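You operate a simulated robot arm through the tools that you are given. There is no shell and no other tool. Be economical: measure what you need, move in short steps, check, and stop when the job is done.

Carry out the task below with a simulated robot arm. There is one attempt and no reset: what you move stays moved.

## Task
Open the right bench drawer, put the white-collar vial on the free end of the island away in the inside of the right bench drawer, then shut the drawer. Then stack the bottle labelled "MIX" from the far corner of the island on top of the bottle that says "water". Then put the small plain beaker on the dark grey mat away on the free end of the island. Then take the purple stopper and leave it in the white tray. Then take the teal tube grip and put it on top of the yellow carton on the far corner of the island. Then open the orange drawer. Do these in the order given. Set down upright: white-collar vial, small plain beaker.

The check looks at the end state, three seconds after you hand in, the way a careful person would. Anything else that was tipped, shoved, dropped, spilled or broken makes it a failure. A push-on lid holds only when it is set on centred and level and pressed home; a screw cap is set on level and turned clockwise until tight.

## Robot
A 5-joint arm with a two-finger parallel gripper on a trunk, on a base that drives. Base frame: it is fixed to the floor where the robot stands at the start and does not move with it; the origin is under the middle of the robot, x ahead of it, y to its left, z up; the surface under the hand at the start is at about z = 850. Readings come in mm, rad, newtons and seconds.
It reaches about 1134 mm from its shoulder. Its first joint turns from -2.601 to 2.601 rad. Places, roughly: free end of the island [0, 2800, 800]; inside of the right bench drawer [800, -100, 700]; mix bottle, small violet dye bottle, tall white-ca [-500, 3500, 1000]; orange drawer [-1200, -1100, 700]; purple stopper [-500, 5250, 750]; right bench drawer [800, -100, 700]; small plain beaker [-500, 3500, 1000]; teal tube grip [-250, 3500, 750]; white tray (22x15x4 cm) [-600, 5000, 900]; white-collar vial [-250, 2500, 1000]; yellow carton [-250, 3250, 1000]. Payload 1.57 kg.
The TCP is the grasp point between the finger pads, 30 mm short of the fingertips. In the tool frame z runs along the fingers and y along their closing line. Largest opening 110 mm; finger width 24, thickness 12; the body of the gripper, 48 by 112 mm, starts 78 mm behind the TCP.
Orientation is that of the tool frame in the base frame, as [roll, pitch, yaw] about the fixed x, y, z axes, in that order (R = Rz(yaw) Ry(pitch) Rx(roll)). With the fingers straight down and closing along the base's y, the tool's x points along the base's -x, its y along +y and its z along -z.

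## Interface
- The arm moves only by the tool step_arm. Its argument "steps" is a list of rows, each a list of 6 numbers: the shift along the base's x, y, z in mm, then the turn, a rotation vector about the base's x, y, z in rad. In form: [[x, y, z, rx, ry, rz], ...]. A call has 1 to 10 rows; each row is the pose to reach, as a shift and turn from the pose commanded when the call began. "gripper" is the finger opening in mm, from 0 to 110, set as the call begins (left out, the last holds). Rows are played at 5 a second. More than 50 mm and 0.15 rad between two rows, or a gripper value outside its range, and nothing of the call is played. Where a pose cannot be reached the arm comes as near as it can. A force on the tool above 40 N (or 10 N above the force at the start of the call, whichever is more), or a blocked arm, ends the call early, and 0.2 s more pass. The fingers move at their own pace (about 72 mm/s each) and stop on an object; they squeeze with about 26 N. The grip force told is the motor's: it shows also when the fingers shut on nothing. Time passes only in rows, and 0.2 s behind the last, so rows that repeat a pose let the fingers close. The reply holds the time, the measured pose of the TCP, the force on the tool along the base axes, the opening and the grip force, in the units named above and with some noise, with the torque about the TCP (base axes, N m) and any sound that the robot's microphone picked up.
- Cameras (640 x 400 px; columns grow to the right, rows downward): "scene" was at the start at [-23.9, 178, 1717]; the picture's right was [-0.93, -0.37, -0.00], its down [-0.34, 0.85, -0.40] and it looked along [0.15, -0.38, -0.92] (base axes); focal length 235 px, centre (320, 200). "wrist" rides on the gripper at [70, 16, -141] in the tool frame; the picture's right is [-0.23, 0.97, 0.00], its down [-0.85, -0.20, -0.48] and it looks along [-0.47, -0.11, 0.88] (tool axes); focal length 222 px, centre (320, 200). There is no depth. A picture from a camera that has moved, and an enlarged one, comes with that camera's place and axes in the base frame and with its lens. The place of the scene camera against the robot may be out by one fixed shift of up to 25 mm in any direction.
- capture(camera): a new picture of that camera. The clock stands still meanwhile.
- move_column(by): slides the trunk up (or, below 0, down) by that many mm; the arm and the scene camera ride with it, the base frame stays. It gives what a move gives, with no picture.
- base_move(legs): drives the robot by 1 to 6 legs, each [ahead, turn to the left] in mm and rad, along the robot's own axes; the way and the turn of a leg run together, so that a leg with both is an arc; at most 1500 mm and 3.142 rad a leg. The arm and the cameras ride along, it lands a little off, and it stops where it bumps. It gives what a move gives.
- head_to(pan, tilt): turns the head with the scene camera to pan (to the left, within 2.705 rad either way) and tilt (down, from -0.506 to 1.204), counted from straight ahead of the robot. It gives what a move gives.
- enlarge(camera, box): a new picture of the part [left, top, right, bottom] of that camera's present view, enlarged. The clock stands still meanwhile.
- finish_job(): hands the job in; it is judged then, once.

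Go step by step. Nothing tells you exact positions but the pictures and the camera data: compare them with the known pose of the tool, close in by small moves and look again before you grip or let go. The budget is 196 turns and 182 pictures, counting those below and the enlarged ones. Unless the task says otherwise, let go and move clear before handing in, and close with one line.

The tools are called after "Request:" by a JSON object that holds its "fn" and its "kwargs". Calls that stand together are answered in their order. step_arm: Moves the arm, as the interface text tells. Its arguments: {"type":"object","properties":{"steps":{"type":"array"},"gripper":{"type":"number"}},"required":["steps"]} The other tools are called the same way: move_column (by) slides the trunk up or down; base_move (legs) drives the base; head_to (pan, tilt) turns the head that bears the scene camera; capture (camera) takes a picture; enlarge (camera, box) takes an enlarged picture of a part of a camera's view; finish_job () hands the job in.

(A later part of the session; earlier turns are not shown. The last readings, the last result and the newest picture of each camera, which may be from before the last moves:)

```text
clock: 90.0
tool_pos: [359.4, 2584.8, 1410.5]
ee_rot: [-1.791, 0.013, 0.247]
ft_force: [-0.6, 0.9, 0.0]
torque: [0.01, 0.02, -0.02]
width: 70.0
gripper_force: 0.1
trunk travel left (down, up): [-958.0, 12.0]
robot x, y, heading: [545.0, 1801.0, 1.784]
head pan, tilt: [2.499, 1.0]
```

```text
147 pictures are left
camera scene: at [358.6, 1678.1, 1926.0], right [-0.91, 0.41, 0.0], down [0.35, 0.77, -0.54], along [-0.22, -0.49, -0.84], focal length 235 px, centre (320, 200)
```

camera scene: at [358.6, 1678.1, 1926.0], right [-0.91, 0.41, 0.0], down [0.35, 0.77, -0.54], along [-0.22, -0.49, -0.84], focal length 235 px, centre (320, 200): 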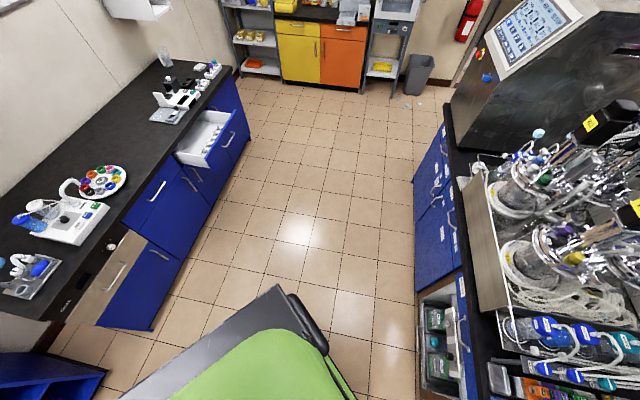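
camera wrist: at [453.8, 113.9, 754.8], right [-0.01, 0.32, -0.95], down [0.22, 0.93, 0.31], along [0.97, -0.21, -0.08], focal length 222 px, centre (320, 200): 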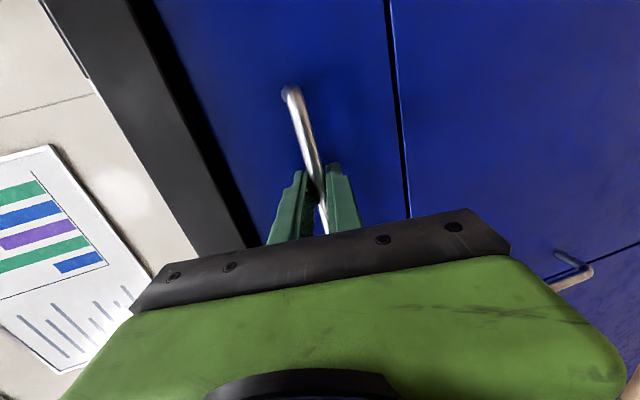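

Nothing is visibly in contact at the rear, so I suspect the front-left corner. I'll back off a little and finish the turn.

Request:
{"fn": "base_move", "kwargs": {"legs": [[-150, 0], [0, 0.709]]}}

Request:
{"fn": "head_to", "kwargs": {"pan": -0.1, "tilt": 1.0}}

Request:
{"fn": "capture", "kwargs": {"camera": "scene"}}

```text
clock: 93.3
tool_pos: [-69.6, 2130.9, 1412.2]
ee_rot: [-1.79, 0.013, 0.948]
ft_force: [0.8, 0.4, -0.7]
torque: [-0.03, 0.0, 0.07]
width: 70.0
gripper_force: 0.0
trunk travel left (down, up): [-958.0, 12.0]
robot x, y, heading: [563.0, 1635.8, 2.462]
head pan, tilt: [2.499, 1.0]
stopped in leg 2: the robot was blocked; the commanded pose is now the measured one
```

```text
clock: 95.7
tool_pos: [-71.7, 2128.2, 1412.3]
ee_rot: [-1.793, 0.011, 0.95]
ft_force: [-0.2, 0.1, -0.7]
torque: [0.06, 0.0, 0.0]
width: 70.1
gripper_force: 0.0
trunk travel left (down, up): [-958.0, 12.0]
robot x, y, heading: [563.2, 1636.5, 2.462]
head pan, tilt: [-0.099, 1.0]
```

```text
146 pictures are left
camera scene: at [443.3, 1547.3, 1926.0], right [0.7, 0.71, 0.0], down [0.6, -0.59, -0.54], along [-0.38, 0.38, -0.84], focal length 235 px, centre (320, 200)
```

scene: 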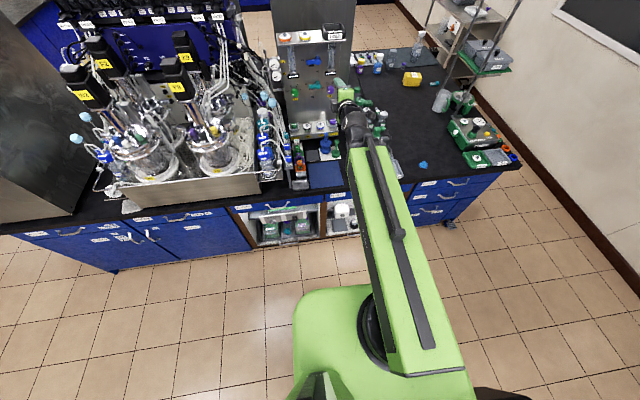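

I'm well clear of everything. I'll shift right and forward so the shoulder lines up with the vial (u≈1826), passing right of the tall steel panel.

Request:
{"fn": "base_move", "kwargs": {"legs": [[0, -0.6], [330, 0], [0, 0.6]]}}

Request:
{"fn": "capture", "kwargs": {"camera": "scene"}}

```text
clock: 98.0
tool_pos: [311.5, 2407.4, 1410.1]
ee_rot: [-1.794, 0.012, 0.357]
ft_force: [-0.2, 0.4, -0.2]
torque: [-0.01, 0.02, 0.01]
width: 70.1
gripper_force: 0.0
trunk travel left (down, up): [-958.0, 12.0]
robot x, y, heading: [578.6, 1645.1, 1.881]
head pan, tilt: [-0.099, 1.0]
stopped in leg 2: the robot was blocked; the commanded pose is now the measured one
```

```text
145 pictures are left
camera scene: at [416.3, 1643.8, 1926.2], right [0.98, 0.21, 0.0], down [0.18, -0.82, -0.54], along [-0.11, 0.53, -0.84], focal length 235 px, centre (320, 200)
```

scene: 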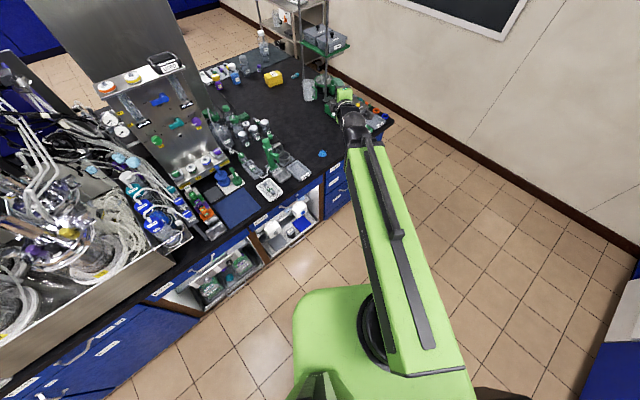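

Blocked with clear floor ahead; I'll test a plain forward leg.

Request:
{"fn": "base_move", "kwargs": {"legs": [[200, 0]]}}

Request:
{"fn": "head_to", "kwargs": {"pan": -1.5, "tilt": 1.15}}

Request:
{"fn": "capture", "kwargs": {"camera": "scene"}}

```text
clock: 99.6
tool_pos: [249.5, 2598.5, 1410.4]
ee_rot: [-1.793, 0.011, 0.357]
ft_force: [-0.5, 0.1, -0.9]
torque: [0.02, 0.01, 0.01]
width: 69.8
gripper_force: 0.1
trunk travel left (down, up): [-958.0, 12.0]
robot x, y, heading: [515.7, 1832.3, 1.879]
head pan, tilt: [-0.099, 1.0]
```

```text
clock: 101.2
tool_pos: [250.1, 2596.7, 1410.6]
ee_rot: [-1.791, 0.011, 0.357]
ft_force: [-0.1, -0.2, 0.5]
torque: [0.0, -0.01, -0.01]
width: 70.1
gripper_force: 0.1
trunk travel left (down, up): [-958.0, 12.0]
robot x, y, heading: [519.0, 1836.5, 1.882]
head pan, tilt: [-1.499, 1.15]
```

```text
144 pictures are left
camera scene: at [423.8, 1786.1, 1916.3], right [0.38, -0.93, 0.0], down [-0.85, -0.34, -0.41], along [0.38, 0.15, -0.91], focal length 235 px, centre (320, 200)
```

scene: 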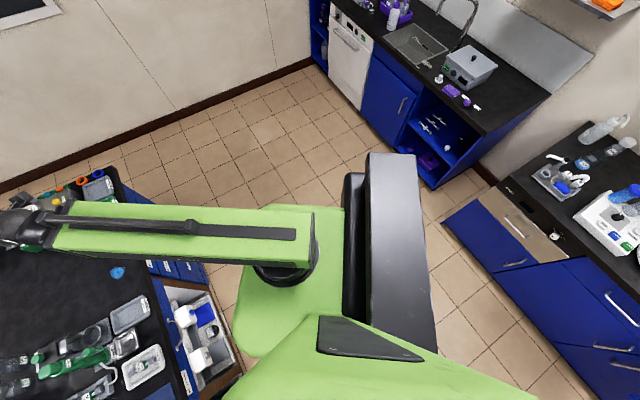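

Single legs work. The base front reaches ~420 mm ahead and ~350 mm left, so I need care near the island. Now I'll turn to face it squarely.

Request:
{"fn": "base_move", "kwargs": {"legs": [[0, 0.616]]}}

Request:
{"fn": "head_to", "kwargs": {"pan": -0.1, "tilt": 0.9}}

Request:
{"fn": "capture", "kwargs": {"camera": "scene"}}

```text
clock: 103.4
tool_pos: [-142.1, 2295.0, 1410.6]
ee_rot: [-1.791, 0.012, 0.983]
ft_force: [0.5, 0.4, -0.3]
torque: [0.0, 0.0, 0.02]
width: 70.0
gripper_force: 0.2
trunk travel left (down, up): [-958.0, 12.0]
robot x, y, heading: [509.5, 1821.2, 2.484]
head pan, tilt: [-1.499, 1.15]
stopped in leg 1: the robot was blocked; the commanded pose is now the measured one
```

```text
clock: 104.9
tool_pos: [-142.8, 2294.0, 1411.3]
ee_rot: [-1.791, 0.01, 0.982]
ft_force: [-0.6, 1.1, -0.6]
torque: [-0.01, 0.02, -0.01]
width: 69.9
gripper_force: 0.0
trunk travel left (down, up): [-958.0, 12.0]
robot x, y, heading: [503.8, 1817.6, 2.481]
head pan, tilt: [-0.099, 0.901]
```

```text
143 pictures are left
camera scene: at [382.8, 1730.8, 1933.3], right [0.69, 0.73, 0.0], down [0.57, -0.54, -0.62], along [-0.45, 0.43, -0.78], focal length 235 px, centre (320, 200)
```

scene: 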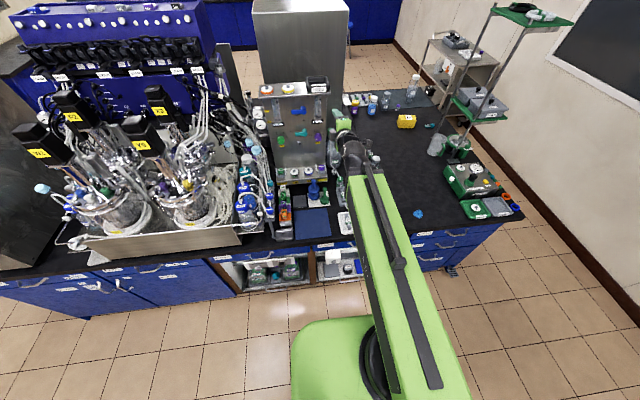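

I'm at u≈1757, v≈-688. I want to come in slightly from the right of the steel panel, so I'll jog sideways by reversing at an angle.

Request:
{"fn": "base_move", "kwargs": {"legs": [[0, 0.45]]}}

Request:
{"fn": "base_move", "kwargs": {"legs": [[-300, 0]]}}

Request:
{"fn": "base_move", "kwargs": {"legs": [[0, -0.43]]}}

Request:
{"fn": "base_move", "kwargs": {"legs": [[350, 0]]}}

```text
clock: 106.6
tool_pos: [-287.9, 1963.2, 1411.4]
ee_rot: [-1.79, 0.014, 1.432]
ft_force: [0.4, 0.6, -0.3]
torque: [-0.04, -0.01, 0.08]
width: 70.1
gripper_force: 0.0
trunk travel left (down, up): [-958.0, 12.0]
robot x, y, heading: [503.3, 1799.6, 2.924]
head pan, tilt: [-0.099, 0.901]
```

```text
clock: 108.7
tool_pos: [10.2, 1898.3, 1412.2]
ee_rot: [-1.79, 0.009, 1.431]
ft_force: [1.0, -0.3, 0.2]
torque: [0.01, -0.02, 0.02]
width: 69.9
gripper_force: 0.1
trunk travel left (down, up): [-958.0, 12.0]
robot x, y, heading: [800.5, 1736.8, 2.92]
head pan, tilt: [-0.099, 0.901]
```

```text
clock: 110.4
tool_pos: [146.5, 2215.7, 1409.0]
ee_rot: [-1.794, 0.013, 1.003]
ft_force: [-0.4, 0.4, 0.1]
torque: [-0.01, 0.02, 0.01]
width: 70.2
gripper_force: 0.0
trunk travel left (down, up): [-958.0, 12.0]
robot x, y, heading: [807.8, 1751.3, 2.499]
head pan, tilt: [-0.099, 0.901]
```

```text
clock: 112.6
tool_pos: [-129.3, 2421.4, 1409.6]
ee_rot: [-1.793, 0.011, 1.001]
ft_force: [0.5, 0.9, -0.5]
torque: [-0.02, 0.03, 0.0]
width: 69.9
gripper_force: 0.1
trunk travel left (down, up): [-958.0, 12.0]
robot x, y, heading: [530.7, 1955.6, 2.492]
head pan, tilt: [-0.099, 0.901]
```

I'm now right of the panel (u≈1882). I'll go a bit closer and then spin the hand back so it closes horizontally.

Request:
{"fn": "base_move", "kwargs": {"legs": [[70, 0]]}}

Request:
{"fn": "step_arm", "kwargs": {"steps": [[0, 0, 0, -0.1225, 0.0785, -0.0323], [0, 0, 0, -0.245, 0.157, -0.0646], [0, 0, 0, -0.3675, 0.2355, -0.0969], [0, 0, 0, -0.49, 0.314, -0.1292], [0, 0, 0, -0.6125, 0.3925, -0.1615], [0, 0, 0, -0.735, 0.471, -0.1938], [0, 0, 0, -0.8575, 0.5495, -0.2261], [0, 0, 0, -0.98, 0.628, -0.2584], [0, 0, 0, -1.1025, 0.7065, -0.2907], [0, 0, 0, -1.225, 0.785, -0.323]]}}

Request:
{"fn": "step_arm", "kwargs": {"steps": [[0, 0, 0, -0.0645, 0.0414, -0.017], [0, 0, 0, -0.139, -0.063, -0.017], [0, 0, 0, -0.223, -0.175, -0.017], [0, 0, 0, -0.307, -0.287, -0.017], [0, 0, 0, -0.391, -0.399, -0.017], [0, 0, 0, -0.391, -0.399, -0.017]]}}

Request:
{"fn": "capture", "kwargs": {"camera": "wrist"}}

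```text
clock: 113.6
tool_pos: [-187.0, 2464.4, 1409.1]
ee_rot: [-1.795, 0.012, 1.001]
ft_force: [0.7, 0.2, -0.4]
torque: [0.0, 0.01, 0.03]
width: 70.0
gripper_force: 0.1
trunk travel left (down, up): [-958.0, 12.0]
robot x, y, heading: [472.4, 2004.1, 2.496]
head pan, tilt: [-0.099, 0.901]
```

```text
clock: 115.8
tool_pos: [-185.2, 2464.2, 1412.6]
ee_rot: [-2.85, 1.343, -0.269]
ft_force: [-0.2, 1.3, 0.4]
torque: [-0.01, 0.01, -0.01]
width: 70.0
gripper_force: 0.1
trunk travel left (down, up): [-958.0, 12.0]
robot x, y, heading: [470.9, 1998.0, 2.494]
head pan, tilt: [-0.099, 0.901]
```

```text
clock: 117.2
tool_pos: [-184.5, 2464.6, 1298.7]
ee_rot: [3.061, 0.81, -0.624]
ft_force: [-0.7, 0.1, 0.5]
torque: [-0.01, 0.02, -0.01]
width: 70.2
gripper_force: 0.1
out of reach, approached as far as the arm can: row 2, 3, 4, 5, 6
trunk travel left (down, up): [-958.0, 12.0]
robot x, y, heading: [473.2, 2002.6, 2.494]
head pan, tilt: [-0.099, 0.901]
```

```text
142 pictures are left
camera wrist: at [-63.2, 2372.2, 1347.6], right [-0.65, -0.73, 0.22], down [-0.07, 0.34, 0.94], along [-0.76, 0.59, -0.27], focal length 222 px, centre (320, 200)
```

wrist: 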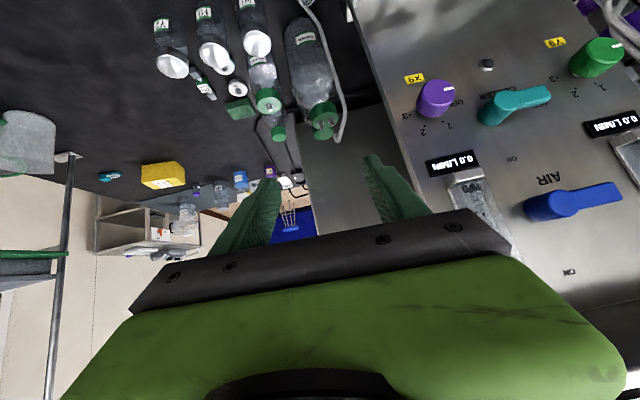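

The hand is now pitched ~46° with horizontal closing, looking at the jugs from the front. I'll lower the trunk in stages.

Request:
{"fn": "move_column", "kwargs": {"by": -270}}

Request:
{"fn": "capture", "kwargs": {"camera": "wrist"}}

Request:
{"fn": "capture", "kwargs": {"camera": "scene"}}

```text
clock: 120.0
tool_pos: [-183.2, 2464.8, 1028.5]
ee_rot: [3.061, 0.808, -0.625]
ft_force: [-0.4, 0.1, 0.4]
torque: [-0.03, -0.03, -0.07]
width: 70.0
gripper_force: 0.0
trunk travel left (down, up): [-688.0, 282.0]
robot x, y, heading: [472.4, 2000.0, 2.496]
head pan, tilt: [-0.099, 0.901]
```

```text
141 pictures are left
camera wrist: at [-63.6, 2372.3, 1077.5], right [-0.65, -0.73, 0.22], down [-0.07, 0.34, 0.94], along [-0.76, 0.59, -0.27], focal length 222 px, centre (320, 200)
```

wrist: 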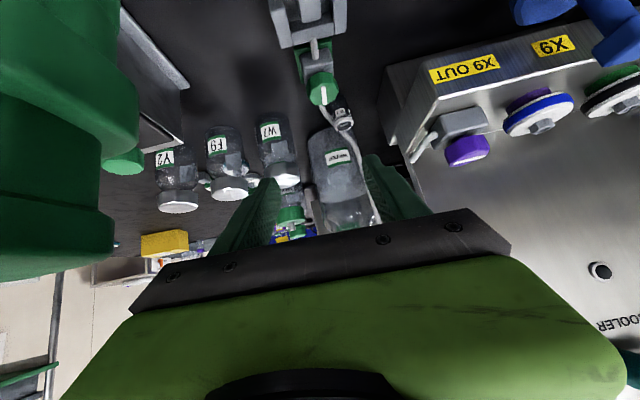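

```text
140 pictures are left
camera scene: at [350.5, 1911.5, 1663.3], right [0.68, 0.73, 0.0], down [0.58, -0.53, -0.62], along [-0.46, 0.42, -0.78], focal length 235 px, centre (320, 200)
```

scene: 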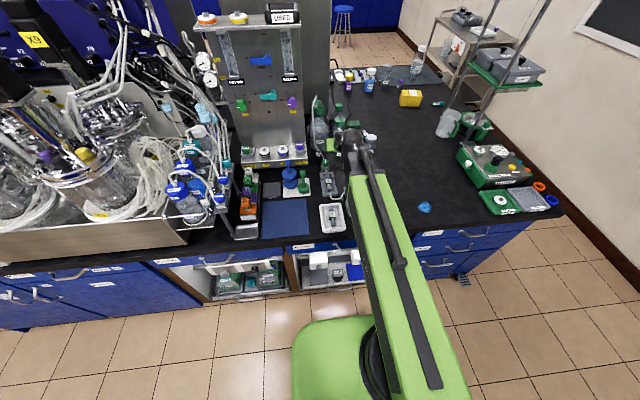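

The green pump (top z≈1083) is too close to the boom on the right. I'll raise, back off and shift the robot ~60 mm to the left.

Request:
{"fn": "move_column", "kwargs": {"by": 250}}

Request:
{"fn": "base_move", "kwargs": {"legs": [[-170, 0]]}}

Request:
{"fn": "base_move", "kwargs": {"legs": [[0, -0.3]]}}

Request:
{"fn": "base_move", "kwargs": {"legs": [[-200, 0]]}}

Request:
{"fn": "base_move", "kwargs": {"legs": [[0, 0.31]]}}

Request:
{"fn": "base_move", "kwargs": {"legs": [[350, 0]]}}

```text
clock: 122.6
tool_pos: [-183.7, 2465.0, 1279.3]
ee_rot: [3.063, 0.809, -0.626]
ft_force: [-0.5, 0.5, -0.7]
torque: [0.01, 0.01, 0.0]
width: 70.0
gripper_force: 0.1
trunk travel left (down, up): [-938.0, 32.0]
robot x, y, heading: [474.3, 2001.8, 2.49]
head pan, tilt: [-0.099, 0.901]
```

```text
clock: 124.0
tool_pos: [-44.6, 2360.9, 1280.5]
ee_rot: [3.061, 0.81, -0.625]
ft_force: [0.1, -0.6, 0.3]
torque: [0.02, 0.01, 0.0]
width: 69.9
gripper_force: 0.0
trunk travel left (down, up): [-938.0, 32.0]
robot x, y, heading: [610.3, 1900.7, 2.495]
head pan, tilt: [-0.099, 0.901]
```

```text
clock: 125.4
tool_pos: [123.0, 2540.4, 1279.4]
ee_rot: [3.059, 0.808, -0.932]
ft_force: [-0.6, 0.1, -0.6]
torque: [0.0, 0.0, -0.01]
width: 70.1
gripper_force: 0.1
trunk travel left (down, up): [-938.0, 32.0]
robot x, y, heading: [617.8, 1899.4, 2.198]
head pan, tilt: [-0.099, 0.901]
```

```text
clock: 127.0
tool_pos: [243.3, 2374.7, 1279.9]
ee_rot: [3.061, 0.809, -0.933]
ft_force: [-0.4, -1.0, 0.4]
torque: [-0.03, -0.03, -0.01]
width: 70.1
gripper_force: 0.1
trunk travel left (down, up): [-938.0, 32.0]
robot x, y, heading: [736.9, 1741.4, 2.198]
head pan, tilt: [-0.099, 0.901]
```

```text
clock: 128.4
tool_pos: [68.5, 2191.1, 1279.4]
ee_rot: [3.061, 0.808, -0.617]
ft_force: [0.1, -0.5, -0.5]
torque: [0.01, -0.01, 0.01]
width: 70.1
gripper_force: 0.1
trunk travel left (down, up): [-938.0, 32.0]
robot x, y, heading: [731.2, 1730.3, 2.5]
head pan, tilt: [-0.099, 0.901]
```

```text
clock: 130.7
tool_pos: [-211.9, 2405.5, 1278.0]
ee_rot: [3.062, 0.806, -0.62]
ft_force: [0.7, -0.3, 0.3]
torque: [-0.01, -0.01, -0.03]
width: 69.9
gripper_force: 0.0
trunk travel left (down, up): [-938.0, 32.0]
robot x, y, heading: [446.5, 1942.1, 2.5]
head pan, tilt: [-0.099, 0.901]
```

The robot is at u≈1822. The wrist view puts the vial near (-335, 2504). I'll steepen the hand to ~60° to clear the green tap, then lower.

Request:
{"fn": "step_arm", "kwargs": {"steps": [[0, 0, 0, -0.075, -0.1, 0], [0, 0, 0, -0.15, -0.2, 0], [0, 0, 0, -0.15, -0.2, 0]], "gripper": 60}}

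Request:
{"fn": "move_column", "kwargs": {"by": -250}}

Request:
{"fn": "capture", "kwargs": {"camera": "wrist"}}

Request:
{"fn": "enlarge", "kwargs": {"camera": "scene", "box": [240, 70, 440, 210]}}

```text
clock: 131.5
tool_pos: [-209.8, 2404.6, 1242.0]
ee_rot: [3.055, 0.56, -0.625]
ft_force: [0.5, 0.6, 0.0]
torque: [-0.02, 0.03, -0.01]
width: 60.2
gripper_force: 0.1
out of reach, approached as far as the arm can: row 1, 2, 3
trunk travel left (down, up): [-938.0, 32.0]
robot x, y, heading: [448.7, 1940.6, 2.495]
head pan, tilt: [-0.099, 0.901]
```

```text
clock: 134.0
tool_pos: [-210.4, 2405.0, 991.0]
ee_rot: [3.054, 0.563, -0.624]
ft_force: [0.7, -0.1, -0.1]
torque: [-0.02, 0.04, 0.0]
width: 60.0
gripper_force: 0.0
trunk travel left (down, up): [-688.0, 282.0]
robot x, y, heading: [444.4, 1941.4, 2.496]
head pan, tilt: [-0.099, 0.901]
```

```text
139 pictures are left
camera wrist: at [-102.6, 2322.0, 1076.2], right [-0.69, -0.7, 0.19], down [-0.25, 0.48, 0.84], along [-0.68, 0.53, -0.5], focal length 222 px, centre (320, 200)
```

wrist: 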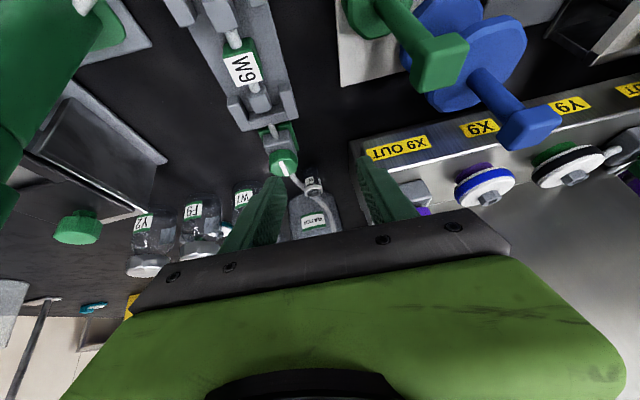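

```text
2.86 times, centred on (340, 140) of scene
camera zoom: at [326.2, 1852.9, 1663.3], right [0.68, 0.74, 0.0], down [0.58, -0.53, -0.62], along [-0.46, 0.42, -0.78], focal length 672 px, centre (263, 371)
```

zoom: 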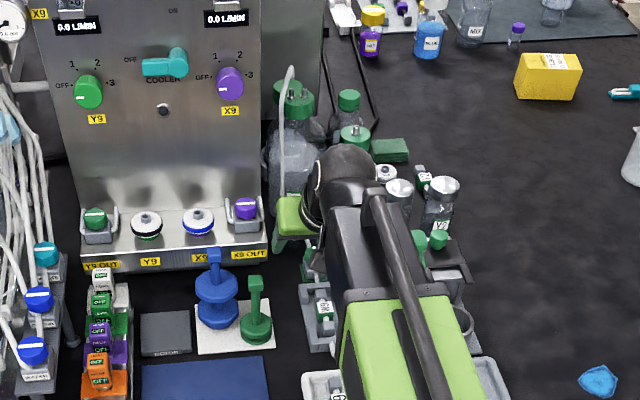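

The vial sits behind the tap near (-332, 2502). I'll advance 110 mm and lower 25 mm, then look again.

Request:
{"fn": "step_arm", "kwargs": {"steps": [[-29, 22, 0, 0, 0, 0], [-59, 44, 0, 0, 0, 0], [-88, 66, 0, 0, 0, 0], [-88, 66, 0, 0, 0, 0]], "gripper": 60}}

Request:
{"fn": "move_column", "kwargs": {"by": -25}}

Request:
{"fn": "capture", "kwargs": {"camera": "wrist"}}

Request:
{"fn": "enlarge", "kwargs": {"camera": "wrist", "box": [240, 80, 400, 180]}}

```text
clock: 135.0
tool_pos: [-298.1, 2470.6, 991.0]
ee_rot: [3.055, 0.561, -0.624]
ft_force: [0.7, -1.1, -0.9]
torque: [-0.01, 0.03, -0.01]
width: 60.3
gripper_force: 0.1
trunk travel left (down, up): [-688.0, 282.0]
robot x, y, heading: [449.4, 1942.7, 2.5]
head pan, tilt: [-0.099, 0.901]
```

```text
clock: 135.8
tool_pos: [-298.1, 2470.4, 967.1]
ee_rot: [3.055, 0.561, -0.626]
ft_force: [0.3, -0.1, 0.0]
torque: [0.01, 0.02, 0.0]
width: 60.2
gripper_force: 0.1
trunk travel left (down, up): [-663.0, 307.0]
robot x, y, heading: [446.6, 1942.4, 2.494]
head pan, tilt: [-0.099, 0.901]
```

```text
137 pictures are left
camera wrist: at [-190.8, 2387.7, 1051.1], right [-0.69, -0.7, 0.19], down [-0.25, 0.48, 0.84], along [-0.68, 0.53, -0.5], focal length 222 px, centre (320, 200)
```

wrist: 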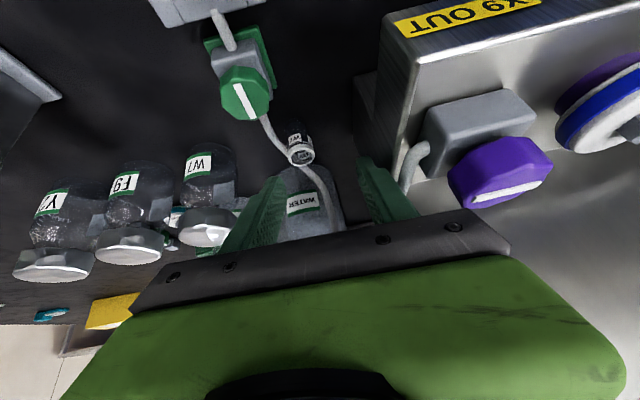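

```text
4.00 times, centred on (320, 130) of wrist
camera zoom: at [-190.8, 2387.7, 1051.1], right [-0.69, -0.7, 0.19], down [-0.25, 0.48, 0.84], along [-0.68, 0.53, -0.5], focal length 888 px, centre (320, 480)
```

zoom: 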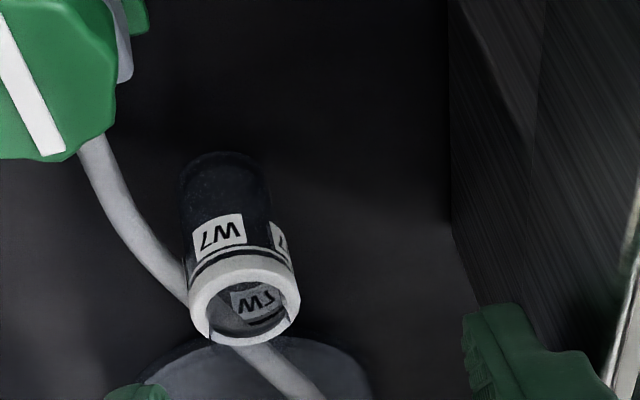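

The vial stands open-topped with its white collar at about (-333, 2509, 880) and base z≈829; a tube runs just beside and behind it. I'll drop lower to see the tube's height before gripping.

Request:
{"fn": "step_arm", "kwargs": {"steps": [[3, 6, 0, 0, 0, 0], [6, 12, 0, 0, 0, 0]]}}

Request:
{"fn": "move_column", "kwargs": {"by": -45}}

Request:
{"fn": "enlarge", "kwargs": {"camera": "wrist", "box": [240, 40, 400, 240]}}

```text
clock: 136.3
tool_pos: [-292.7, 2482.4, 967.0]
ee_rot: [3.056, 0.56, -0.625]
ft_force: [0.0, -0.3, 0.6]
torque: [0.0, 0.01, 0.02]
width: 59.8
gripper_force: 0.0
trunk travel left (down, up): [-663.0, 307.0]
robot x, y, heading: [448.0, 1942.6, 2.495]
head pan, tilt: [-0.099, 0.901]
```

```text
clock: 137.2
tool_pos: [-292.0, 2481.7, 921.8]
ee_rot: [3.055, 0.561, -0.626]
ft_force: [-0.4, 0.3, -0.1]
torque: [0.0, 0.0, -0.01]
width: 59.9
gripper_force: 0.0
trunk travel left (down, up): [-618.0, 352.0]
robot x, y, heading: [449.6, 1942.5, 2.497]
head pan, tilt: [-0.099, 0.901]
```

```text
2.00 times, centred on (320, 140) of wrist
camera zoom: at [-184.9, 2399.7, 1006.1], right [-0.69, -0.7, 0.19], down [-0.25, 0.48, 0.84], along [-0.68, 0.53, -0.5], focal length 444 px, centre (320, 320)
```

zoom: 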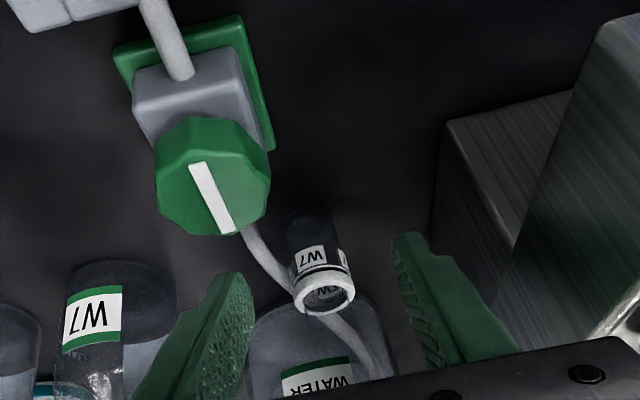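

Request:
{"fn": "enlarge", "kwargs": {"camera": "wrist", "box": [290, 80, 354, 130]}}

Request:
{"fn": "enlarge", "kwargs": {"camera": "wrist", "box": [270, 80, 370, 180]}}

```text
8.00 times, centred on (322, 105) of wrist
camera zoom: at [-184.9, 2399.7, 1006.1], right [-0.69, -0.7, 0.19], down [-0.25, 0.48, 0.84], along [-0.68, 0.53, -0.5], focal length 1777 px, centre (304, 960)
```

zoom: 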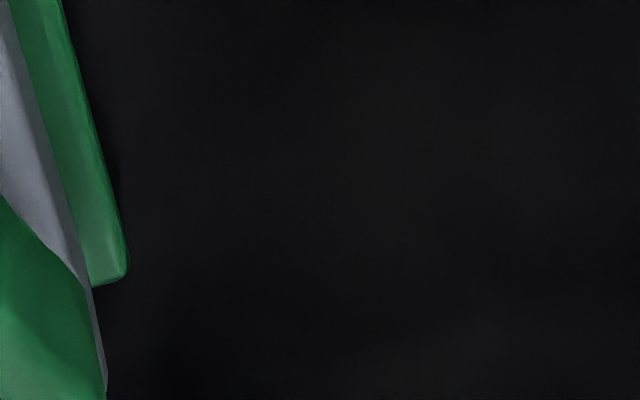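

```text
4.00 times, centred on (320, 130) of wrist
camera zoom: at [-184.9, 2399.7, 1006.1], right [-0.69, -0.7, 0.19], down [-0.25, 0.48, 0.84], along [-0.68, 0.53, -0.5], focal length 888 px, centre (320, 480)
```

zoom: 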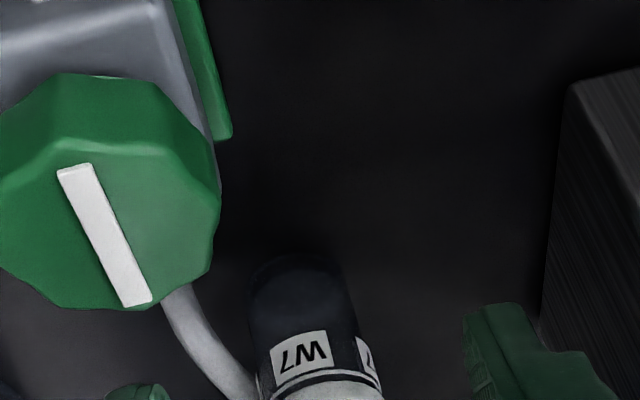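

Request:
{"fn": "enlarge", "kwargs": {"camera": "wrist", "box": [280, 150, 360, 200]}}

```text
8.00 times, centred on (320, 175) of wrist
camera zoom: at [-184.9, 2399.7, 1006.1], right [-0.69, -0.7, 0.19], down [-0.25, 0.48, 0.84], along [-0.68, 0.53, -0.5], focal length 1777 px, centre (320, 400)
```

zoom: 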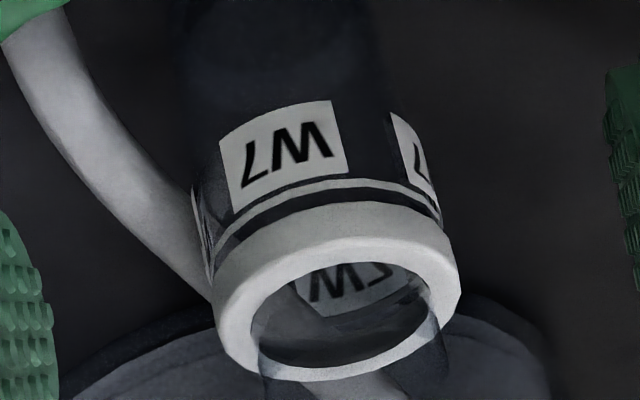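

A straight-down hand closing front-to-back, parallel to the tube, should clear it. I'll raise up, straighten the hand and spin ~97°.

Request:
{"fn": "move_column", "kwargs": {"by": 150}}

Request:
{"fn": "step_arm", "kwargs": {"steps": [[0, 0, 0, -0.084, -0.112, 0], [0, 0, 0, -0.168, -0.224, 0], [0, 0, 0, -0.252, -0.336, 0], [0, 0, 0, -0.336, -0.448, 0], [0, 0, 0, -0.336, -0.448, 0]]}}

Request:
{"fn": "step_arm", "kwargs": {"steps": [[0, 0, 0, 0, 0, 0.145], [0, 0, 0, 0, 0, 0.29], [0, 0, 0, 0, 0, 0.435], [0, 0, 0, 0, 0, 0.58], [0, 0, 0, 0, 0, 0.725], [0, 0, 0, 0, 0, 0.87], [0, 0, 0, 0, 0, 1.015], [0, 0, 0, 0, 0, 1.16], [0, 0, 0, 0, 0, 1.305], [0, 0, 0, 0, 0, 1.45]]}}

Request:
{"fn": "step_arm", "kwargs": {"steps": [[0, 0, 0, 0, 0, 0.12], [-12, 10, 0, 0, 0, 0.25], [-12, 10, 0, 0, 0, 0.25]]}}

Request:
{"fn": "capture", "kwargs": {"camera": "wrist"}}

```text
clock: 139.0
tool_pos: [-292.3, 2481.8, 1072.3]
ee_rot: [3.054, 0.562, -0.625]
ft_force: [0.0, -0.4, 1.0]
torque: [-0.04, -0.01, 0.02]
width: 60.2
gripper_force: 0.1
trunk travel left (down, up): [-768.0, 202.0]
robot x, y, heading: [451.0, 1941.2, 2.498]
head pan, tilt: [-0.099, 0.901]
```

```text
clock: 140.2
tool_pos: [-291.1, 2482.4, 1035.9]
ee_rot: [3.044, -0.003, -0.63]
ft_force: [-0.6, 0.1, 0.9]
torque: [0.02, -0.02, -0.03]
width: 60.2
gripper_force: 0.1
out of reach, approached as far as the arm can: row 1, 2, 3, 4, 5
trunk travel left (down, up): [-768.0, 202.0]
robot x, y, heading: [449.2, 1940.4, 2.501]
head pan, tilt: [-0.099, 0.901]
```

```text
clock: 142.4
tool_pos: [-292.2, 2480.7, 1036.8]
ee_rot: [3.045, 0.002, 0.824]
ft_force: [0.3, -0.1, 0.4]
torque: [-0.02, -0.04, -0.01]
width: 60.3
gripper_force: 0.0
trunk travel left (down, up): [-768.0, 202.0]
robot x, y, heading: [446.3, 1944.5, 2.501]
head pan, tilt: [-0.099, 0.901]
```

```text
clock: 143.2
tool_pos: [-297.1, 2486.2, 1035.2]
ee_rot: [3.043, 0.0, 1.073]
ft_force: [0.5, -0.1, 0.2]
torque: [0.0, 0.01, 0.03]
width: 59.9
gripper_force: 0.0
out of reach, approached as far as the arm can: row 2, 3
trunk travel left (down, up): [-768.0, 202.0]
robot x, y, heading: [450.1, 1941.9, 2.497]
head pan, tilt: [-0.099, 0.901]
```

```text
131 pictures are left
camera wrist: at [-261.2, 2546.0, 1178.8], right [0.74, -0.66, 0.09], down [-0.62, -0.64, 0.46], along [-0.24, -0.4, -0.88], focal length 222 px, centre (320, 200)
```

wrist: 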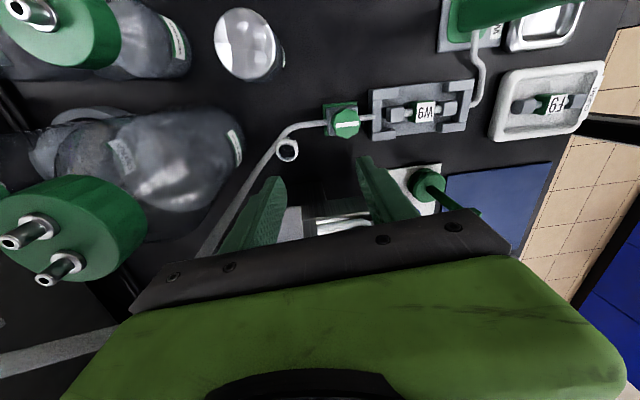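

This gives a great overhead view: the tube curves around the vial's far/right side. I'll zoom in to choose the grip direction.

Request:
{"fn": "enlarge", "kwargs": {"camera": "wrist", "box": [240, 115, 336, 175]}}

```text
6.67 times, centred on (288, 145) of wrist
camera zoom: at [-261.2, 2546.0, 1178.8], right [0.74, -0.66, 0.09], down [-0.62, -0.64, 0.46], along [-0.24, -0.4, -0.88], focal length 1481 px, centre (533, 567)
```

zoom: 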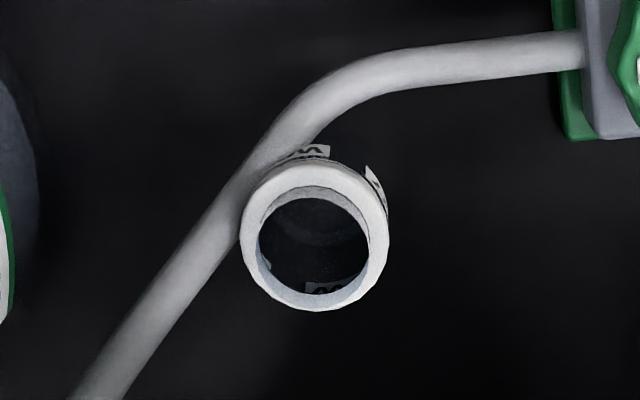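

The tube lies lower than the collar and clears a diagonal grip. I'll fix the slight tilt, spin ~45° more, centre over the vial at (-326, 2503), then look.

Request:
{"fn": "step_arm", "kwargs": {"steps": [[0, 0, 0, 0.059, 0.078, 0], [0, 0, 0, 0.059, 0.078, 0]], "gripper": 52}}

Request:
{"fn": "step_arm", "kwargs": {"steps": [[-5, 3, 0, 0, 0, 0.14], [-10, 6, 0, 0, 0, 0.28], [-15, 9, 0, 0, 0, 0.42], [-20, 12, 0, 0, 0, 0.56], [-25, 15, 0, 0, 0, 0.7], [-29, 17, 0, 0, 0, 0.8], [-29, 17, 0, 0, 0, 0.8]]}}

Request:
{"fn": "capture", "kwargs": {"camera": "wrist"}}

```text
clock: 143.8
tool_pos: [-297.5, 2485.7, 1034.4]
ee_rot: [-3.14, -0.014, 1.072]
ft_force: [-0.2, 0.7, 0.5]
torque: [0.0, 0.02, -0.02]
width: 51.8
gripper_force: 0.1
trunk travel left (down, up): [-768.0, 202.0]
robot x, y, heading: [451.8, 1941.2, 2.501]
head pan, tilt: [-0.099, 0.901]
```

```text
clock: 145.4
tool_pos: [-320.7, 2498.9, 1035.1]
ee_rot: [3.14, -0.015, 1.873]
ft_force: [-0.3, -0.9, -0.5]
torque: [-0.01, 0.01, -0.01]
width: 52.1
gripper_force: 0.1
out of reach, approached as far as the arm can: row 5, 6, 7
trunk travel left (down, up): [-768.0, 202.0]
robot x, y, heading: [447.4, 1942.7, 2.497]
head pan, tilt: [-0.099, 0.901]
```

```text
129 pictures are left
camera wrist: at [-323.7, 2567.9, 1178.0], right [1.0, 0.07, 0.0], down [0.07, -0.88, 0.46], along [0.03, -0.46, -0.89], focal length 222 px, centre (320, 200)
```

wrist: 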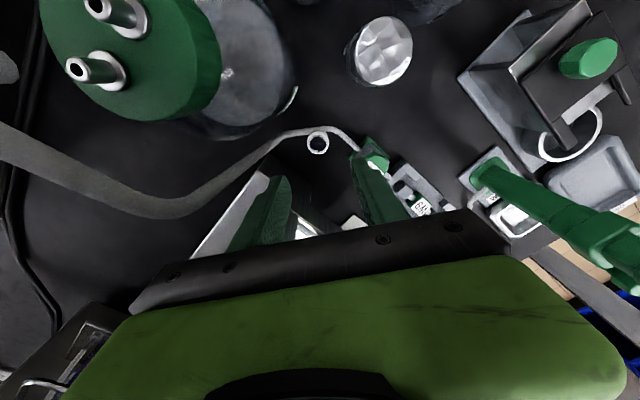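

The vial ring measures (-324, 2502). The arm is at its reach limit, so I'll retract 60 mm and drive 50 mm closer.

Request:
{"fn": "step_arm", "kwargs": {"steps": [[24, -18, 0, 0, 0, 0], [48, -36, 0, 0, 0, 0]]}}

Request:
{"fn": "base_move", "kwargs": {"legs": [[55, 0]]}}

Request:
{"fn": "capture", "kwargs": {"camera": "wrist"}}

```text
clock: 146.0
tool_pos: [-271.5, 2461.5, 1035.2]
ee_rot: [-3.141, -0.015, 1.874]
ft_force: [-0.5, 0.0, -0.6]
torque: [-0.01, -0.02, 0.01]
width: 52.1
gripper_force: 0.0
trunk travel left (down, up): [-768.0, 202.0]
robot x, y, heading: [451.0, 1938.9, 2.5]
head pan, tilt: [-0.099, 0.901]
```

```text
clock: 146.9
tool_pos: [-317.3, 2496.4, 1032.2]
ee_rot: [3.14, -0.014, 1.872]
ft_force: [-0.3, 0.4, -0.6]
torque: [-0.04, -0.03, 0.0]
width: 51.8
gripper_force: 0.0
trunk travel left (down, up): [-768.0, 202.0]
robot x, y, heading: [402.2, 1972.4, 2.501]
head pan, tilt: [-0.099, 0.901]
```

```text
128 pictures are left
camera wrist: at [-321.7, 2566.4, 1176.5], right [1.0, 0.07, 0.0], down [0.06, -0.88, 0.47], along [0.03, -0.47, -0.88], focal length 222 px, centre (320, 200)
```

wrist: 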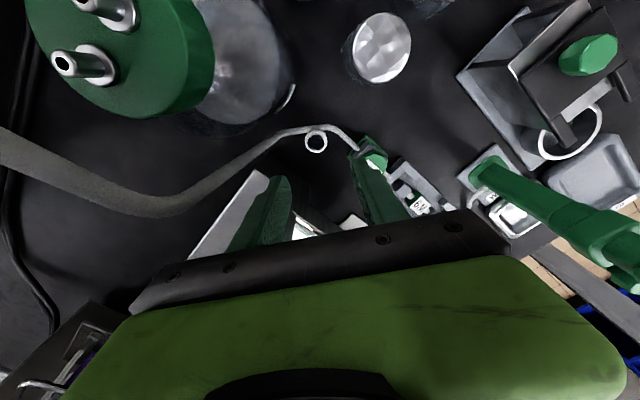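

The vial is at about (-324, 2499). I'll centre over it and lower 95 mm, then check.

Request:
{"fn": "step_arm", "kwargs": {"steps": [[-7, 3, 0, 0, 0, 0], [-7, 3, 0, 0, 0, 0]]}}

Request:
{"fn": "move_column", "kwargs": {"by": -95}}

Request:
{"fn": "capture", "kwargs": {"camera": "wrist"}}

```text
clock: 147.5
tool_pos: [-323.9, 2499.1, 1034.5]
ee_rot: [3.139, -0.014, 1.87]
ft_force: [-0.1, 0.0, 0.0]
torque: [0.0, 0.03, -0.03]
width: 51.8
gripper_force: 0.0
trunk travel left (down, up): [-768.0, 202.0]
robot x, y, heading: [402.4, 1976.3, 2.499]
head pan, tilt: [-0.099, 0.901]
```

```text
clock: 148.8
tool_pos: [-323.1, 2498.9, 940.6]
ee_rot: [3.139, -0.014, 1.871]
ft_force: [0.5, -0.5, -0.5]
torque: [-0.02, 0.01, -0.02]
width: 52.0
gripper_force: 0.0
trunk travel left (down, up): [-673.0, 297.0]
robot x, y, heading: [405.8, 1976.4, 2.502]
head pan, tilt: [-0.099, 0.901]
```

```text
127 pictures are left
camera wrist: at [-327.6, 2568.5, 1083.0], right [1.0, 0.07, 0.0], down [0.06, -0.88, 0.47], along [0.03, -0.46, -0.88], focal length 222 px, centre (320, 200)
```

wrist: 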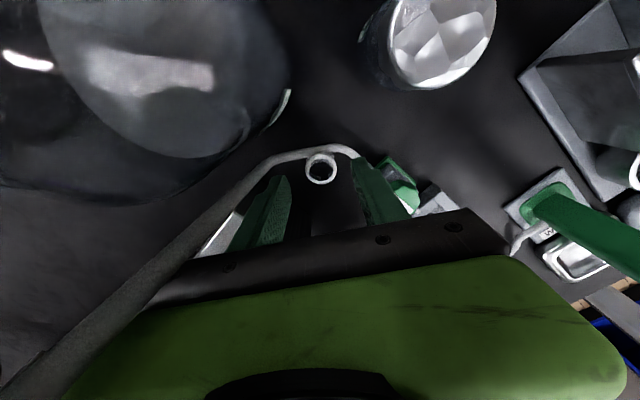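

The ring is centred between the fingers. I'll lower 40 mm more and check.

Request:
{"fn": "move_column", "kwargs": {"by": -42}}

Request:
{"fn": "capture", "kwargs": {"camera": "wrist"}}

```text
clock: 149.7
tool_pos: [-323.7, 2498.8, 898.4]
ee_rot: [3.139, -0.014, 1.871]
ft_force: [0.3, -0.4, 0.5]
torque: [0.01, 0.01, -0.02]
width: 52.0
gripper_force: 0.0
trunk travel left (down, up): [-631.0, 339.0]
robot x, y, heading: [406.4, 1975.7, 2.498]
head pan, tilt: [-0.099, 0.901]
```

```text
126 pictures are left
camera wrist: at [-327.5, 2568.5, 1040.9], right [1.0, 0.07, 0.0], down [0.06, -0.88, 0.47], along [0.03, -0.46, -0.88], focal length 222 px, centre (320, 200)
```

wrist: 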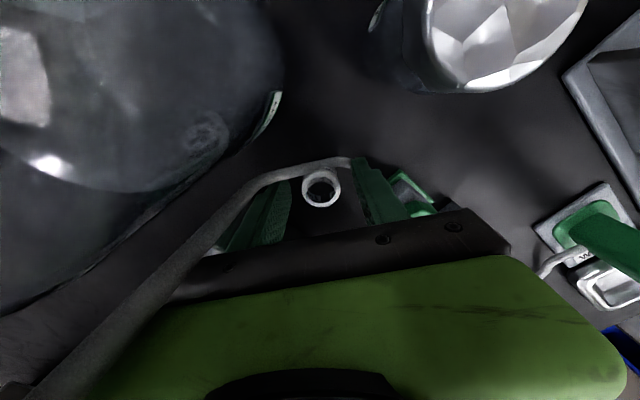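

The ring lies between the pads with its top at about z 893. Closing.

Request:
{"fn": "step_arm", "kwargs": {"steps": [[0, 2, 0, 0, 0, 0], [0, 2, 0, 0, 0, 0], [0, 2, 0, 0, 0, 0]], "gripper": 10}}

Request:
{"fn": "capture", "kwargs": {"camera": "wrist"}}

```text
clock: 150.5
tool_pos: [-323.2, 2501.6, 898.0]
ee_rot: [3.141, -0.014, 1.873]
ft_force: [0.4, -0.1, -0.5]
torque: [0.0, -0.01, -0.01]
width: 24.3
gripper_force: 26.1
trunk travel left (down, up): [-631.0, 339.0]
robot x, y, heading: [399.9, 1978.3, 2.501]
head pan, tilt: [-0.099, 0.901]
```

```text
125 pictures are left
camera wrist: at [-327.7, 2570.6, 1040.9], right [1.0, 0.07, 0.0], down [0.06, -0.88, 0.47], along [0.03, -0.46, -0.88], focal length 222 px, centre (320, 200)
```

wrist: 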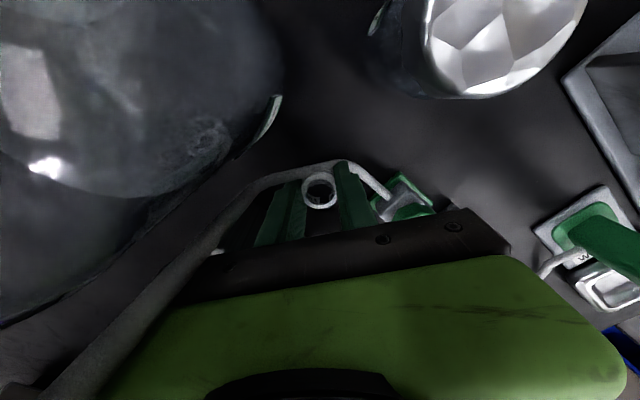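

Gripped (width 24 mm). I'll lift by the column.

Request:
{"fn": "move_column", "kwargs": {"by": 60}}

Request:
{"fn": "move_column", "kwargs": {"by": 200}}

Request:
{"fn": "capture", "kwargs": {"camera": "wrist"}}

```text
clock: 151.5
tool_pos: [-324.3, 2501.5, 957.7]
ee_rot: [3.14, -0.013, 1.873]
ft_force: [0.4, 0.3, -0.7]
torque: [-0.01, 0.0, 0.01]
width: 24.8
gripper_force: 26.5
trunk travel left (down, up): [-691.0, 279.0]
robot x, y, heading: [401.6, 1976.0, 2.499]
head pan, tilt: [-0.099, 0.901]
```

```text
clock: 153.6
tool_pos: [-323.5, 2500.8, 1158.3]
ee_rot: [3.14, -0.015, 1.872]
ft_force: [0.8, -1.0, 0.6]
torque: [-0.02, -0.04, 0.0]
width: 24.6
gripper_force: 25.8
trunk travel left (down, up): [-891.0, 79.0]
robot x, y, heading: [405.1, 1975.5, 2.5]
head pan, tilt: [-0.099, 0.901]
```

```text
124 pictures are left
camera wrist: at [-327.7, 2570.6, 1300.8], right [1.0, 0.07, 0.0], down [0.06, -0.88, 0.47], along [0.03, -0.46, -0.88], focal length 222 px, centre (320, 200)
```

wrist: 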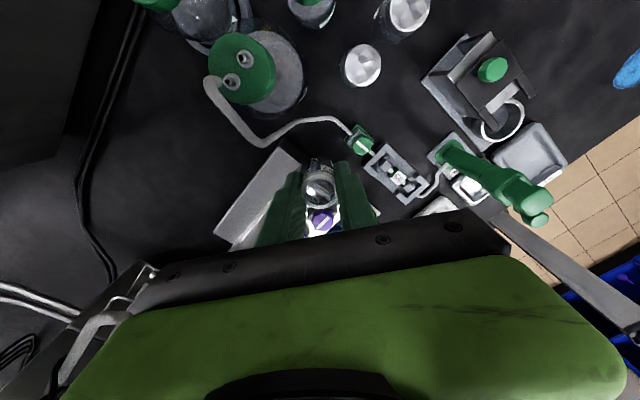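

The vial is held. I'll retract the arm, back away from the island, and head for the bench with right turns.

Request:
{"fn": "step_arm", "kwargs": {"steps": [[36, -27, 0, 0, 0, 0], [72, -54, 0, 0, 0, 0], [108, -81, 0, 0, 0, 0], [144, -108, 0, 0, 0, 0], [180, -135, 0, 0, 0, 0], [216, -162, 0, 0, 0, 0], [252, -189, 0, 0, 0, 0]]}}

Request:
{"fn": "base_move", "kwargs": {"legs": [[-330, 0]]}}

Request:
{"fn": "base_move", "kwargs": {"legs": [[0, -1.573]]}}

Request:
{"fn": "base_move", "kwargs": {"legs": [[-1390, 0]]}}

```text
clock: 155.2
tool_pos: [-71.4, 2310.7, 1158.7]
ee_rot: [-3.141, -0.015, 1.872]
ft_force: [0.3, -0.9, -0.2]
torque: [-0.01, 0.03, -0.03]
width: 25.0
gripper_force: 25.6
trunk travel left (down, up): [-891.0, 79.0]
robot x, y, heading: [407.4, 1982.0, 2.499]
head pan, tilt: [-0.099, 0.901]
```

```text
clock: 157.4
tool_pos: [195.3, 2112.0, 1158.4]
ee_rot: [-3.141, -0.016, 1.873]
ft_force: [0.0, -0.3, 0.7]
torque: [0.03, 0.02, -0.05]
width: 24.9
gripper_force: 25.9
trunk travel left (down, up): [-891.0, 79.0]
robot x, y, heading: [668.7, 1775.2, 2.497]
head pan, tilt: [-0.099, 0.901]
```

```text
clock: 161.7
tool_pos: [1010.0, 2250.1, 1158.1]
ee_rot: [-3.141, -0.015, 0.3]
ft_force: [0.3, -0.2, 0.3]
torque: [0.02, -0.01, 0.01]
width: 24.6
gripper_force: 26.2
trunk travel left (down, up): [-891.0, 79.0]
robot x, y, heading: [697.0, 1756.9, 0.934]
head pan, tilt: [-0.099, 0.901]
```

```text
clock: 168.6
tool_pos: [189.1, 1135.9, 1157.2]
ee_rot: [3.14, -0.014, 0.323]
ft_force: [0.1, 0.5, 0.7]
torque: [-0.01, 0.01, 0.0]
width: 24.7
gripper_force: 26.3
trunk travel left (down, up): [-891.0, 79.0]
robot x, y, heading: [-105.1, 630.4, 0.965]
head pan, tilt: [-0.099, 0.901]
```

Request:
{"fn": "base_move", "kwargs": {"legs": [[0, -1.609]]}}

Request:
{"fn": "head_to", "kwargs": {"pan": -0.1, "tilt": 0.95}}

Request:
{"fn": "capture", "kwargs": {"camera": "scene"}}

Request:
{"fn": "capture", "kwargs": {"camera": "wrist"}}

```text
clock: 172.9
tool_pos: [380.6, 311.8, 1159.4]
ee_rot: [-3.141, -0.016, -1.296]
ft_force: [-0.8, -0.2, 0.9]
torque: [-0.01, -0.04, -0.02]
width: 24.5
gripper_force: 25.7
trunk travel left (down, up): [-891.0, 79.0]
robot x, y, heading: [-134.8, 598.7, -0.641]
head pan, tilt: [-0.099, 0.901]
```

```text
clock: 173.5
tool_pos: [382.1, 310.6, 1158.1]
ee_rot: [3.141, -0.014, -1.295]
ft_force: [-0.4, -0.8, 0.3]
torque: [-0.01, 0.03, 0.04]
width: 24.6
gripper_force: 26.4
trunk travel left (down, up): [-891.0, 79.0]
robot x, y, heading: [-131.2, 601.3, -0.64]
head pan, tilt: [-0.099, 0.949]
```

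```text
123 pictures are left
camera scene: at [-12.9, 735.6, 1862.5], right [-0.68, -0.74, 0.0], down [-0.6, 0.55, -0.58], along [0.43, -0.39, -0.81], focal length 235 px, centre (320, 200)
```

scene: 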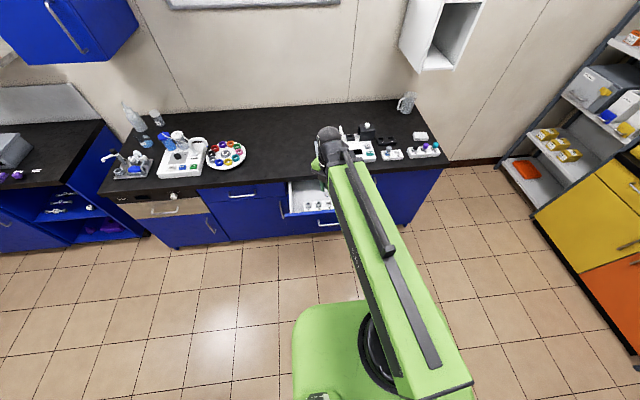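

```text
122 pictures are left
camera wrist: at [386.1, 240.6, 1300.6], right [-1.0, -0.05, 0.0], down [-0.04, 0.88, 0.47], along [-0.02, 0.47, -0.88], focal length 222 px, centre (320, 200)
```

wrist: 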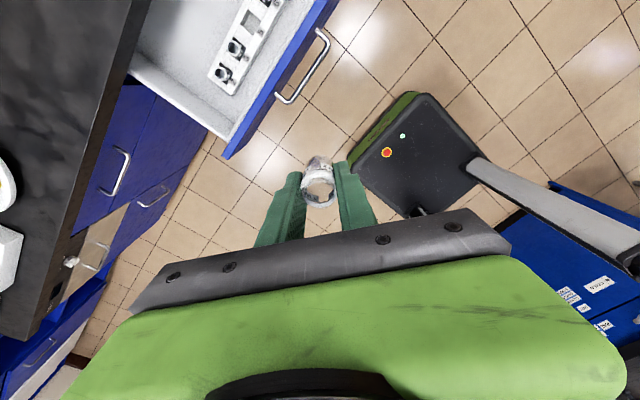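

The vial is still held and I'm in front of the drawer, which contains a rack. I'll zoom on the drawer to choose a free spot.

Request:
{"fn": "enlarge", "kwargs": {"camera": "scene", "box": [270, 170, 350, 220]}}

Request:
{"fn": "enlarge", "kwargs": {"camera": "wrist", "box": [110, 0, 350, 150]}}

```text
8.00 times, centred on (310, 195) of scene
camera zoom: at [-12.9, 735.6, 1862.5], right [-0.68, -0.74, 0.0], down [-0.6, 0.55, -0.58], along [0.43, -0.39, -0.81], focal length 1881 px, centre (400, 240)
```

zoom: 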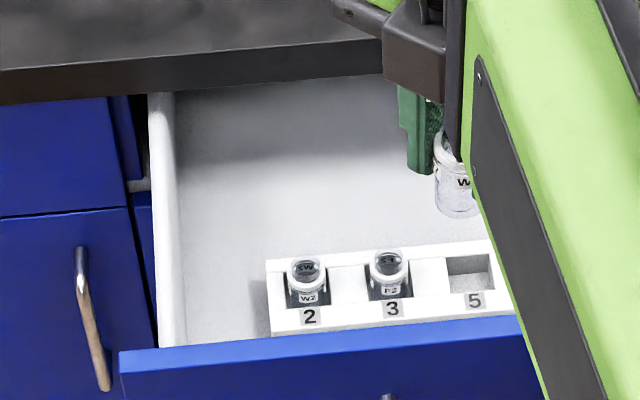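

```text
2.67 times, centred on (230, 75) of wrist
camera zoom: at [386.1, 240.6, 1300.6], right [-1.0, -0.05, 0.0], down [-0.04, 0.88, 0.47], along [-0.02, 0.47, -0.88], focal length 592 px, centre (560, 533)
```

zoom: 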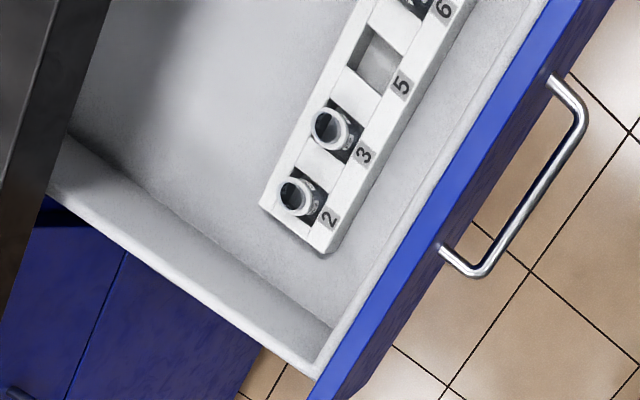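

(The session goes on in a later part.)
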